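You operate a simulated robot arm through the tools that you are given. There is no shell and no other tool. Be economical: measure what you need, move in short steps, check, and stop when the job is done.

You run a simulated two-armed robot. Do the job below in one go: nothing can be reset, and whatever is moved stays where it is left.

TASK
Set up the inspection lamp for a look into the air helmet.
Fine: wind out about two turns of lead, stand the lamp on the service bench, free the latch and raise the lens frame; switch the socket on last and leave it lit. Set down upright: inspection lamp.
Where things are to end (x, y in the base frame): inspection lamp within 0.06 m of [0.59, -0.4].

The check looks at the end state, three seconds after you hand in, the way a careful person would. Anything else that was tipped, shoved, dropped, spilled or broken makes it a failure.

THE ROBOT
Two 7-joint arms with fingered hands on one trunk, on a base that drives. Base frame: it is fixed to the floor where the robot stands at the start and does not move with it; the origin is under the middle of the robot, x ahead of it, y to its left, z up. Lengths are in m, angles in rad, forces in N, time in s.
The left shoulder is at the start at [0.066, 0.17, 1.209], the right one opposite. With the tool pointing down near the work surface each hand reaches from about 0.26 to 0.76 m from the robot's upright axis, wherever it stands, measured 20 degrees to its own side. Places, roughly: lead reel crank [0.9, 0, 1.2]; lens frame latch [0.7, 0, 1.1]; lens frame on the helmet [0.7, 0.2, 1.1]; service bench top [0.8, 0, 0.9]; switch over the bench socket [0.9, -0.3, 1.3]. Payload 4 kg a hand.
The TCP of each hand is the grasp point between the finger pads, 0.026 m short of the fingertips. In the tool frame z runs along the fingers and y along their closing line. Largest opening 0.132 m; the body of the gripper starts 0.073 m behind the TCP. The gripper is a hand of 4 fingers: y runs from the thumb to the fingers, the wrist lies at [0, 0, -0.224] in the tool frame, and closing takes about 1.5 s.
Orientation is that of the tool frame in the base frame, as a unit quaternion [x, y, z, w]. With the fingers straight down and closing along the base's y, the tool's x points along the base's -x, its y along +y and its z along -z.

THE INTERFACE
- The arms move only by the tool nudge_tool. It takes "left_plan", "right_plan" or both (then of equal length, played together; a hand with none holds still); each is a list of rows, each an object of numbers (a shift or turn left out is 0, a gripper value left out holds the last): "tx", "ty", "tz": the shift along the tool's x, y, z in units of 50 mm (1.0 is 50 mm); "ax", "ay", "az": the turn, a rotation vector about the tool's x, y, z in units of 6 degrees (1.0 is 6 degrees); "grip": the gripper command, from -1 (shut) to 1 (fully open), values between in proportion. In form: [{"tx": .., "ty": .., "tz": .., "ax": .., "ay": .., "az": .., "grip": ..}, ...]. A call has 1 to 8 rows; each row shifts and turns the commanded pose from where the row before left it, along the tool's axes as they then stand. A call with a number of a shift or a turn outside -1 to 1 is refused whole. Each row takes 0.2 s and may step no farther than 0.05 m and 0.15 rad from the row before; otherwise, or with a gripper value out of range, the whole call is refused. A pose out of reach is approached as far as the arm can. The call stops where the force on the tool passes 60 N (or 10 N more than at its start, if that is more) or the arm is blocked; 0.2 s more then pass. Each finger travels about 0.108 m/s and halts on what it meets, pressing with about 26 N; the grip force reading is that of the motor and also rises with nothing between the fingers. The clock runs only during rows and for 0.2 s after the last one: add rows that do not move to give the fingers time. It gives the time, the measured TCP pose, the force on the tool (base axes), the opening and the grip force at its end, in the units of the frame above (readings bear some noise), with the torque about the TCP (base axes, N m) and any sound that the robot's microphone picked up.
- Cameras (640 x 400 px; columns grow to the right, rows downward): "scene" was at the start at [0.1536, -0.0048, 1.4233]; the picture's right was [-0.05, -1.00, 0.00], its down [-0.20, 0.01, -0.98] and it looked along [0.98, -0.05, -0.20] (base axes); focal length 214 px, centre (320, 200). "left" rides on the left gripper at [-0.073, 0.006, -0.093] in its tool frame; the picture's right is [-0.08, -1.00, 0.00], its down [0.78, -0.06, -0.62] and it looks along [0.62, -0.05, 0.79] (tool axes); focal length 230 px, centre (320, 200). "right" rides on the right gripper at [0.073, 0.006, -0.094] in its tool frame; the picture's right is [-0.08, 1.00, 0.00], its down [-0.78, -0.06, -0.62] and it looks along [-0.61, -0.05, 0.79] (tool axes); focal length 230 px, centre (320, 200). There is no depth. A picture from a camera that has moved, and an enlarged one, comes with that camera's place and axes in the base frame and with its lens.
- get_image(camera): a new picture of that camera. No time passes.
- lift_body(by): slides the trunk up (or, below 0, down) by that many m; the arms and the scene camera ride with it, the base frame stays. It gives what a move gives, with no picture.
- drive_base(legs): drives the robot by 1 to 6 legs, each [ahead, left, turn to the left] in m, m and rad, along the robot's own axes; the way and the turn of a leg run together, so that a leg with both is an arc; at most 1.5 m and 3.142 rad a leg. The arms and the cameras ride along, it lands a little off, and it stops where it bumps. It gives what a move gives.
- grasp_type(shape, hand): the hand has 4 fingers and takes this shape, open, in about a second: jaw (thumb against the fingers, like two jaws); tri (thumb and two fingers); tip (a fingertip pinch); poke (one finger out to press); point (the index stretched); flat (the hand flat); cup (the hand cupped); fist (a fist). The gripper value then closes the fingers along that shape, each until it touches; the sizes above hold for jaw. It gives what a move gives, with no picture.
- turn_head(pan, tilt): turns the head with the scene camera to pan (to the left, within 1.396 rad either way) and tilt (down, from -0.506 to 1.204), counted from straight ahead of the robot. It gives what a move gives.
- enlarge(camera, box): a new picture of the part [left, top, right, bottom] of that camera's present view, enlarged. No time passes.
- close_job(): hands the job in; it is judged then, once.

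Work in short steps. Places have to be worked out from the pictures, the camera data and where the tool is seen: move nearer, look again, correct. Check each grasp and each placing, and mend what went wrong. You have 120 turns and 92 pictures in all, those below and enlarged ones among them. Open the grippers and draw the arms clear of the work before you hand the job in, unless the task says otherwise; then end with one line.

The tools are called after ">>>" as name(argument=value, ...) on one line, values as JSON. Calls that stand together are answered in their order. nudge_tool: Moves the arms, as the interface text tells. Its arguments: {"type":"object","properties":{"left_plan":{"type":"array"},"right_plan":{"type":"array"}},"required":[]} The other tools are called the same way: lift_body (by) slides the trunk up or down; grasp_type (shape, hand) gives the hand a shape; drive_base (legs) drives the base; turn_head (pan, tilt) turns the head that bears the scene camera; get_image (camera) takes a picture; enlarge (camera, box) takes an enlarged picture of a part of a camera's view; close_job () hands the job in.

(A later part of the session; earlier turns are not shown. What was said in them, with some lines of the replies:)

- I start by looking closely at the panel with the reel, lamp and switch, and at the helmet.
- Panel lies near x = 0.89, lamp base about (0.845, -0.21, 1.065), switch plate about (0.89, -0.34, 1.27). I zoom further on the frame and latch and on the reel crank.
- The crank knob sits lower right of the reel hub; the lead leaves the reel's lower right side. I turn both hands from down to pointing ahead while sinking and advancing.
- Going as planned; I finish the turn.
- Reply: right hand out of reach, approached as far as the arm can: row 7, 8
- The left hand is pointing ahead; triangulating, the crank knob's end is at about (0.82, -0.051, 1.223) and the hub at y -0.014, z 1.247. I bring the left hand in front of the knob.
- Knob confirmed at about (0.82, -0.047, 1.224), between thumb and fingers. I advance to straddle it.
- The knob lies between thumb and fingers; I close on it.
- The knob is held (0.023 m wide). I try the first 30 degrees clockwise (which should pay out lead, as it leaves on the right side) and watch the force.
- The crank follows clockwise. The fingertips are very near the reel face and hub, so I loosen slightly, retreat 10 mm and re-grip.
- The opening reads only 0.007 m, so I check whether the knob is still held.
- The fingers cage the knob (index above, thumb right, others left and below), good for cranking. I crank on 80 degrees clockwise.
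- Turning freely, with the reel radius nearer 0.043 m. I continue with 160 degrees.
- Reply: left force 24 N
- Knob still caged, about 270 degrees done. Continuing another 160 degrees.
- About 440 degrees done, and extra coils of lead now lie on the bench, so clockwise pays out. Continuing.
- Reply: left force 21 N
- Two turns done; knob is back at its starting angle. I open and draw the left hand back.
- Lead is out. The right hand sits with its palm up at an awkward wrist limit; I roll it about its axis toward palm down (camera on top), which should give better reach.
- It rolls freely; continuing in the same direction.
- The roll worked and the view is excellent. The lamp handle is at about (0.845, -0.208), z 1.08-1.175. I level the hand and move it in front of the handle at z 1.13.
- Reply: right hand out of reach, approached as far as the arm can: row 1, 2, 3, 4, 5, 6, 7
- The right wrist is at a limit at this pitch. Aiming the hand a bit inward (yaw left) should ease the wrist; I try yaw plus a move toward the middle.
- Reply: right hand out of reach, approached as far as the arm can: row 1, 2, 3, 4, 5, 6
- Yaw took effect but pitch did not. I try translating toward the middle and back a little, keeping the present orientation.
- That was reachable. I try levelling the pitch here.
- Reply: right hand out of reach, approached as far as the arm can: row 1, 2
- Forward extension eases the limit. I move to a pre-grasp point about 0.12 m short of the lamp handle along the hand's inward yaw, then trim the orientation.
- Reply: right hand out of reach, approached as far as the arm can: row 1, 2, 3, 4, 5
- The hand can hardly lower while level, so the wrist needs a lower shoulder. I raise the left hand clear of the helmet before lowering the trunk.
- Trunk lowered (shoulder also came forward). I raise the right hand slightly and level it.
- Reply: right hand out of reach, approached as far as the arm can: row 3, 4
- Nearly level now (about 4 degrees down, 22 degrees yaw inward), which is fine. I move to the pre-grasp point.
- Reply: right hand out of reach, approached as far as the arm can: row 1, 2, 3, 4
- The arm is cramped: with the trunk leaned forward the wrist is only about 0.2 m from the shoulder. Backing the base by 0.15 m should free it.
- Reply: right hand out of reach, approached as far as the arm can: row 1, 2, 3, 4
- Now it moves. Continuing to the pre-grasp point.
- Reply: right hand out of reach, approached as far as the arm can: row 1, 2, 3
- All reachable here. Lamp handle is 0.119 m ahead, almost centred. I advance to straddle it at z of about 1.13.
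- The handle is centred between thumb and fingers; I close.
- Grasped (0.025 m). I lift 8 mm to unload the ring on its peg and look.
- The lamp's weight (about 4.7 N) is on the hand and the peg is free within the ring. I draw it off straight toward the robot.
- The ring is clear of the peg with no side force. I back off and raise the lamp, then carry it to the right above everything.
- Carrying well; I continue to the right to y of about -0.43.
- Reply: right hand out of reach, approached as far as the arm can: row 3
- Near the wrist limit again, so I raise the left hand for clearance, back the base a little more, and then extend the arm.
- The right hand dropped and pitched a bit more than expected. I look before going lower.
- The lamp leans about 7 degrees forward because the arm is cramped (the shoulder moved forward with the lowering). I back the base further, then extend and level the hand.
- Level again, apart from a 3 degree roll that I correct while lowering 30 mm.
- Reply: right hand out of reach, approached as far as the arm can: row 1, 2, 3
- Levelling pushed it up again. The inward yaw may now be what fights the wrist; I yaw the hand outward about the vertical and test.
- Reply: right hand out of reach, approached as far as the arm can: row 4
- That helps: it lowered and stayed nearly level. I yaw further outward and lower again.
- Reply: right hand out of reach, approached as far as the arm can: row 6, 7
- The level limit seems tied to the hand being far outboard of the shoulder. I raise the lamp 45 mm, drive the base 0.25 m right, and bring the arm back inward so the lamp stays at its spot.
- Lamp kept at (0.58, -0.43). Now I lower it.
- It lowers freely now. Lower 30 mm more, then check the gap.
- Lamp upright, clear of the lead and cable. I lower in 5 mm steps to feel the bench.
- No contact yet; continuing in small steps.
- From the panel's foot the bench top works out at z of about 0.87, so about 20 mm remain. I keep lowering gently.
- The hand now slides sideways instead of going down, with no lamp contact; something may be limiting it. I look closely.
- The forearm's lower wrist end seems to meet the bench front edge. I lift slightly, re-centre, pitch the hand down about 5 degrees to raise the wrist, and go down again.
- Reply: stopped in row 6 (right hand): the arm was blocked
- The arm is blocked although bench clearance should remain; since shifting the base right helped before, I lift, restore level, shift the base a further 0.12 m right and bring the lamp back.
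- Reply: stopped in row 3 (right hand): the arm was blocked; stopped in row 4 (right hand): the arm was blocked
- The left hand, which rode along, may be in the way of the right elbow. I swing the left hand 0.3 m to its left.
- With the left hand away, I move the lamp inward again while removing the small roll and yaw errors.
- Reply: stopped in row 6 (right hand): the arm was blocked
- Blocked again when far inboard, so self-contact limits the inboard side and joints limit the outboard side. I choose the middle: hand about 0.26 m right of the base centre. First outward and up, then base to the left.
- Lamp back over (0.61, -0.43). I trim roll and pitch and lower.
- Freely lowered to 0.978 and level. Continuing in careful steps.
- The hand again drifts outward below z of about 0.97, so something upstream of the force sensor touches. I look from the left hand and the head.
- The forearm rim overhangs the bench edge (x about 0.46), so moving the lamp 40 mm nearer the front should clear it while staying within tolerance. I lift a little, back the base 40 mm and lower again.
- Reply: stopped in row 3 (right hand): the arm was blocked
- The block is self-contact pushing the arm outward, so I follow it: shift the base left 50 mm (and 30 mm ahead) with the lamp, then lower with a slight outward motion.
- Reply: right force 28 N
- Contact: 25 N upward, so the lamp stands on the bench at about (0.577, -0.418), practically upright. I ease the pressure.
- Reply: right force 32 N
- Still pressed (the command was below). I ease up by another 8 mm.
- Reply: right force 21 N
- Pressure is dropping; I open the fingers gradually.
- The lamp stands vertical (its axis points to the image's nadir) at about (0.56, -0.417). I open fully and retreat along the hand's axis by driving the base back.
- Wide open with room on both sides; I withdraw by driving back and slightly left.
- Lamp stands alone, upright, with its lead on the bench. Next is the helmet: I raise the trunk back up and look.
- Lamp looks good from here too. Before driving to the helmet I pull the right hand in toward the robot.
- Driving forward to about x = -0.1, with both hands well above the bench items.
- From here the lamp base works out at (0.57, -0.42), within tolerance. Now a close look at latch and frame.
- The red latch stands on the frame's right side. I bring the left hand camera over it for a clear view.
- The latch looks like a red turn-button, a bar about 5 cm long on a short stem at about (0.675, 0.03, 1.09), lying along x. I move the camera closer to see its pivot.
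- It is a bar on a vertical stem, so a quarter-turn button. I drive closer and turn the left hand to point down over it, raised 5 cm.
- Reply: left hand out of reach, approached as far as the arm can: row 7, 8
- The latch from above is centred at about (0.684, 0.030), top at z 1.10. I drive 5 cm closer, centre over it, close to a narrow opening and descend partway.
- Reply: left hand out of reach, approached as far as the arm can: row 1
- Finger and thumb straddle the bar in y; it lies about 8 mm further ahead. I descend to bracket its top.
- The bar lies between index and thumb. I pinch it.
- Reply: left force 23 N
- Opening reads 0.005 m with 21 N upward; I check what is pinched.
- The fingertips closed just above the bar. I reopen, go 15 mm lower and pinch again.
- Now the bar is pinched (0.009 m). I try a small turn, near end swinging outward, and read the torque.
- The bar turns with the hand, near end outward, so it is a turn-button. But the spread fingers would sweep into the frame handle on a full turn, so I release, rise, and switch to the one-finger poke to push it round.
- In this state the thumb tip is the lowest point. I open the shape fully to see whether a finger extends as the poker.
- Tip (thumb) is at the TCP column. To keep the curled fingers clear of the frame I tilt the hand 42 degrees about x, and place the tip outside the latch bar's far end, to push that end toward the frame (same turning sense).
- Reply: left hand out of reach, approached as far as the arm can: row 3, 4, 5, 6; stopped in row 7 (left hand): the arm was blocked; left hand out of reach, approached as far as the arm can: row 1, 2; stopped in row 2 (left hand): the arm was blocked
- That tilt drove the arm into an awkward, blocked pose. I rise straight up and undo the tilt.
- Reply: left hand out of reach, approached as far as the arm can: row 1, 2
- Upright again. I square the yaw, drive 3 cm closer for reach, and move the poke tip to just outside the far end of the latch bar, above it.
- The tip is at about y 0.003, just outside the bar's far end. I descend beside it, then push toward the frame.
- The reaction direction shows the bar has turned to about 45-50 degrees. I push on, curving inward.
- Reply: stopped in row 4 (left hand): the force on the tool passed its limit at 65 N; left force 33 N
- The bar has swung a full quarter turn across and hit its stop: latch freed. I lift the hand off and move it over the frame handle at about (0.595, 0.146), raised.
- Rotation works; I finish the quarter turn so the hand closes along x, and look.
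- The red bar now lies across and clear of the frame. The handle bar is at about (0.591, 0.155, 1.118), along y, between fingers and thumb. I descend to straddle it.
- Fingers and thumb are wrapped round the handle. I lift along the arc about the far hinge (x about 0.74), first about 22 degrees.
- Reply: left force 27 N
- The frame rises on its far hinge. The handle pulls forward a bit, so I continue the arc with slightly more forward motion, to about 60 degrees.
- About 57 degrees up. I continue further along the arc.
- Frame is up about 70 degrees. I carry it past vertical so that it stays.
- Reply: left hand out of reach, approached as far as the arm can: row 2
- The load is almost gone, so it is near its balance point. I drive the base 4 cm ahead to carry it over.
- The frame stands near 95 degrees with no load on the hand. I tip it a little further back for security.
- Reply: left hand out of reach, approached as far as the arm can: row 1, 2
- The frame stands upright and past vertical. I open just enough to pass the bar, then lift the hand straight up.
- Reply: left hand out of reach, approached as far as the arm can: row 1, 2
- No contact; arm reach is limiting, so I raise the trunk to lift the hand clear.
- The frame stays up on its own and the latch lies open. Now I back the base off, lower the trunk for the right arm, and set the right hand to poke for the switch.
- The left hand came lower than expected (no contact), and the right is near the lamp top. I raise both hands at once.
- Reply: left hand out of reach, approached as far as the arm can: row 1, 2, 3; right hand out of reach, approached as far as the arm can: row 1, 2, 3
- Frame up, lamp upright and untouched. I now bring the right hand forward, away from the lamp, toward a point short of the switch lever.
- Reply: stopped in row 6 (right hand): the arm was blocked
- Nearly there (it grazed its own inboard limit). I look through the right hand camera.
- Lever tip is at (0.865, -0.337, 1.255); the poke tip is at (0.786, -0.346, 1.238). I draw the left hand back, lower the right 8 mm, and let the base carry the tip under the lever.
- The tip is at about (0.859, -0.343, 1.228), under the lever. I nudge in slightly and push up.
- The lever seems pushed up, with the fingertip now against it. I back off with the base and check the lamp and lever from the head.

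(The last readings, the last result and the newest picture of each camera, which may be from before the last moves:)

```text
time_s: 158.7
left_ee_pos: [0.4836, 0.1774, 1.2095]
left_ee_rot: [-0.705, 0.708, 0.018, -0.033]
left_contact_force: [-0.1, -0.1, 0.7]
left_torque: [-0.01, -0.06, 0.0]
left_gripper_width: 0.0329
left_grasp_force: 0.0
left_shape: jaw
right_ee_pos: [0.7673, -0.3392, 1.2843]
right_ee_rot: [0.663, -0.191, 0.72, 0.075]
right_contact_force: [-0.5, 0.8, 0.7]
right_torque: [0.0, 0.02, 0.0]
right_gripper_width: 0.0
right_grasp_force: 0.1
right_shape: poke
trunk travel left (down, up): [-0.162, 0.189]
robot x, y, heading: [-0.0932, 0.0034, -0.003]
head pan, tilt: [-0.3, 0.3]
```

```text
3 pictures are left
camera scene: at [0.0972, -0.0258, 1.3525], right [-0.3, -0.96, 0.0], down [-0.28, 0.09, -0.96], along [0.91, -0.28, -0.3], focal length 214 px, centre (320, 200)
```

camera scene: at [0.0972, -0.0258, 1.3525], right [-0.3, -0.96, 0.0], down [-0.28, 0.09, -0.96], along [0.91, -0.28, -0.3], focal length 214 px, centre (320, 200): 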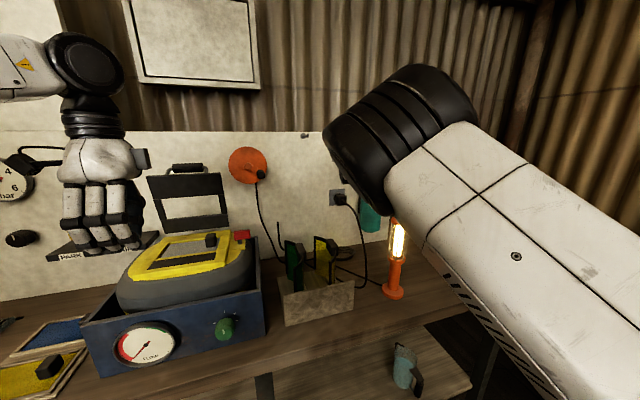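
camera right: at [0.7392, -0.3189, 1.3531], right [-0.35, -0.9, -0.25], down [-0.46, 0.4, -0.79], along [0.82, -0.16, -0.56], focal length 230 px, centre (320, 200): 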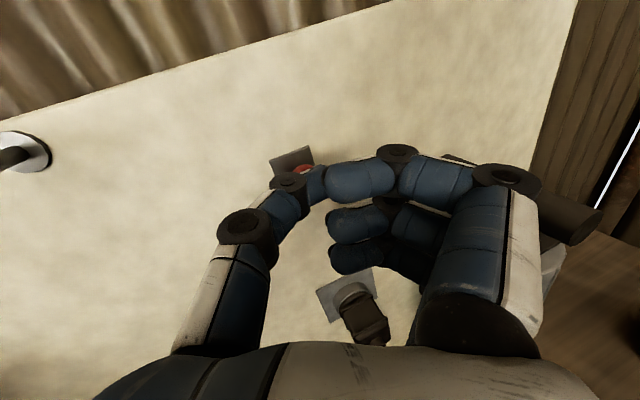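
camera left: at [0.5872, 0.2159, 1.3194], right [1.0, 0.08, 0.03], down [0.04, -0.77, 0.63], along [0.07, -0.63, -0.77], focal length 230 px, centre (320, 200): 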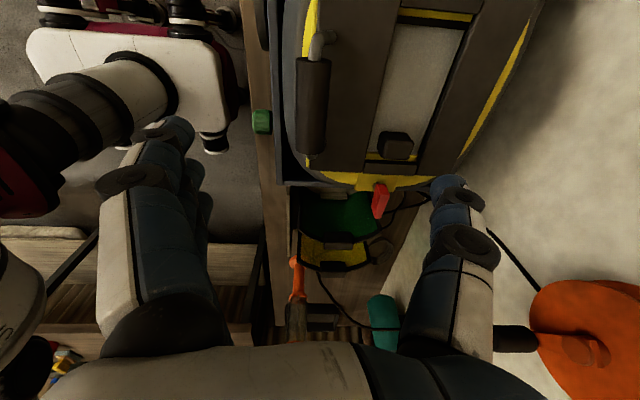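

The lamp is lit, stands upright at about (0.57, -0.41), the frame is up. I raise the trunk for clearance over the lamp and drive back.

>>> lift_body(by=0.12)

>>> drive_base(legs=[[-0.4, 0, 0]])

>>> grasp_type(hand="right", shape="jaw")

>>> nudge_tool(left_plan=[{"grip": 1}, {"grip": 1}, {"grip": 1}, {"grip": 1}, {"grip": 1}], right_plan=[{"grip": 1}, {"grip": 1}, {"grip": 1}, {"grip": 1}, {"grip": 1}])

>>> get_image(camera="scene")

```text
time_s: 160.2
left_ee_pos: [0.4857, 0.1763, 1.3302]
left_ee_rot: [-0.705, 0.708, 0.018, -0.033]
left_contact_force: [1.5, 0.5, -0.1]
left_torque: [0.04, 0.02, -0.01]
left_gripper_width: 0.0329
left_grasp_force: 0.2
left_shape: jaw
right_ee_pos: [0.7693, -0.3382, 1.4026]
right_ee_rot: [0.663, -0.191, 0.72, 0.074]
right_contact_force: [-0.8, -0.6, 0.3]
right_torque: [-0.02, 0.0, -0.02]
right_gripper_width: 0.0002
right_grasp_force: 0.0
right_shape: poke
trunk travel left (down, up): [-0.282, 0.069]
robot x, y, heading: [-0.0929, 0.0034, -0.0]
head pan, tilt: [-0.3, 0.3]
```

```text
time_s: 162.7
left_ee_pos: [0.0831, 0.1769, 1.3291]
left_ee_rot: [-0.705, 0.708, 0.017, -0.034]
left_contact_force: [0.2, 0.3, 0.3]
left_torque: [0.03, -0.02, 0.01]
left_gripper_width: 0.0326
left_grasp_force: 0.1
left_shape: jaw
right_ee_pos: [0.3677, -0.3379, 1.4037]
right_ee_rot: [0.663, -0.19, 0.72, 0.073]
right_contact_force: [0.4, 0.2, 0.6]
right_torque: [0.01, 0.04, -0.04]
right_gripper_width: 0.0
right_grasp_force: 0.0
right_shape: poke
trunk travel left (down, up): [-0.282, 0.069]
robot x, y, heading: [-0.495, 0.0036, -0.002]
head pan, tilt: [-0.3, 0.3]
```

```text
time_s: 163.6
left_ee_pos: [0.0825, 0.1775, 1.3307]
left_ee_rot: [-0.705, 0.708, 0.019, -0.034]
left_contact_force: [-0.6, -0.1, 0.2]
left_torque: [0.0, -0.02, -0.01]
left_gripper_width: 0.0327
left_grasp_force: 0.0
left_shape: jaw
right_ee_pos: [0.3676, -0.3377, 1.4036]
right_ee_rot: [0.663, -0.19, 0.72, 0.074]
right_contact_force: [0.2, -0.5, 0.2]
right_torque: [0.02, 0.0, 0.01]
right_gripper_width: 0.1316
right_grasp_force: 0.1
right_shape: jaw
trunk travel left (down, up): [-0.282, 0.069]
robot x, y, heading: [-0.4976, 0.002, -0.0]
head pan, tilt: [-0.3, 0.3]
```

```text
time_s: 164.8
left_ee_pos: [0.0834, 0.1787, 1.331]
left_ee_rot: [-0.705, 0.708, 0.019, -0.034]
left_contact_force: [0.4, -0.5, -0.4]
left_torque: [-0.01, 0.01, -0.01]
left_gripper_width: 0.1316
left_grasp_force: 0.1
left_shape: jaw
right_ee_pos: [0.3675, -0.3377, 1.404]
right_ee_rot: [0.663, -0.191, 0.72, 0.074]
right_contact_force: [-1.0, -0.2, -0.4]
right_torque: [0.01, 0.0, -0.02]
right_gripper_width: 0.1318
right_grasp_force: 0.1
right_shape: jaw
trunk travel left (down, up): [-0.282, 0.069]
robot x, y, heading: [-0.4962, 0.0013, -0.001]
head pan, tilt: [-0.3, 0.3]
```

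```text
2 pictures are left
camera scene: at [-0.3646, -0.0259, 1.4757], right [-0.29, -0.96, 0.0], down [-0.28, 0.09, -0.96], along [0.91, -0.28, -0.3], focal length 214 px, centre (320, 200)
```

scene: 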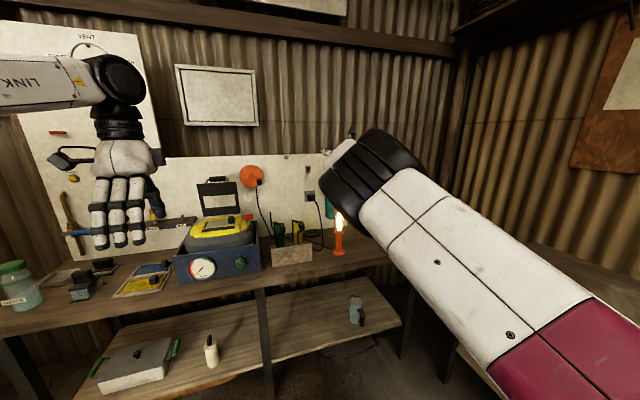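

Both hands are open and clear of the bench. The lamp is lit and upright, the frame is raised, the latch is turned open, and nothing else has been disturbed, so I hand in.

>>> close_job()

```text
The job is handed in.
```

The inspection lamp is set up and lit: it stands upright on the bench at about (0.57, -0.41), with two turns of lead wound out, the latch freed, the lens frame raised, and the socket switched on last.
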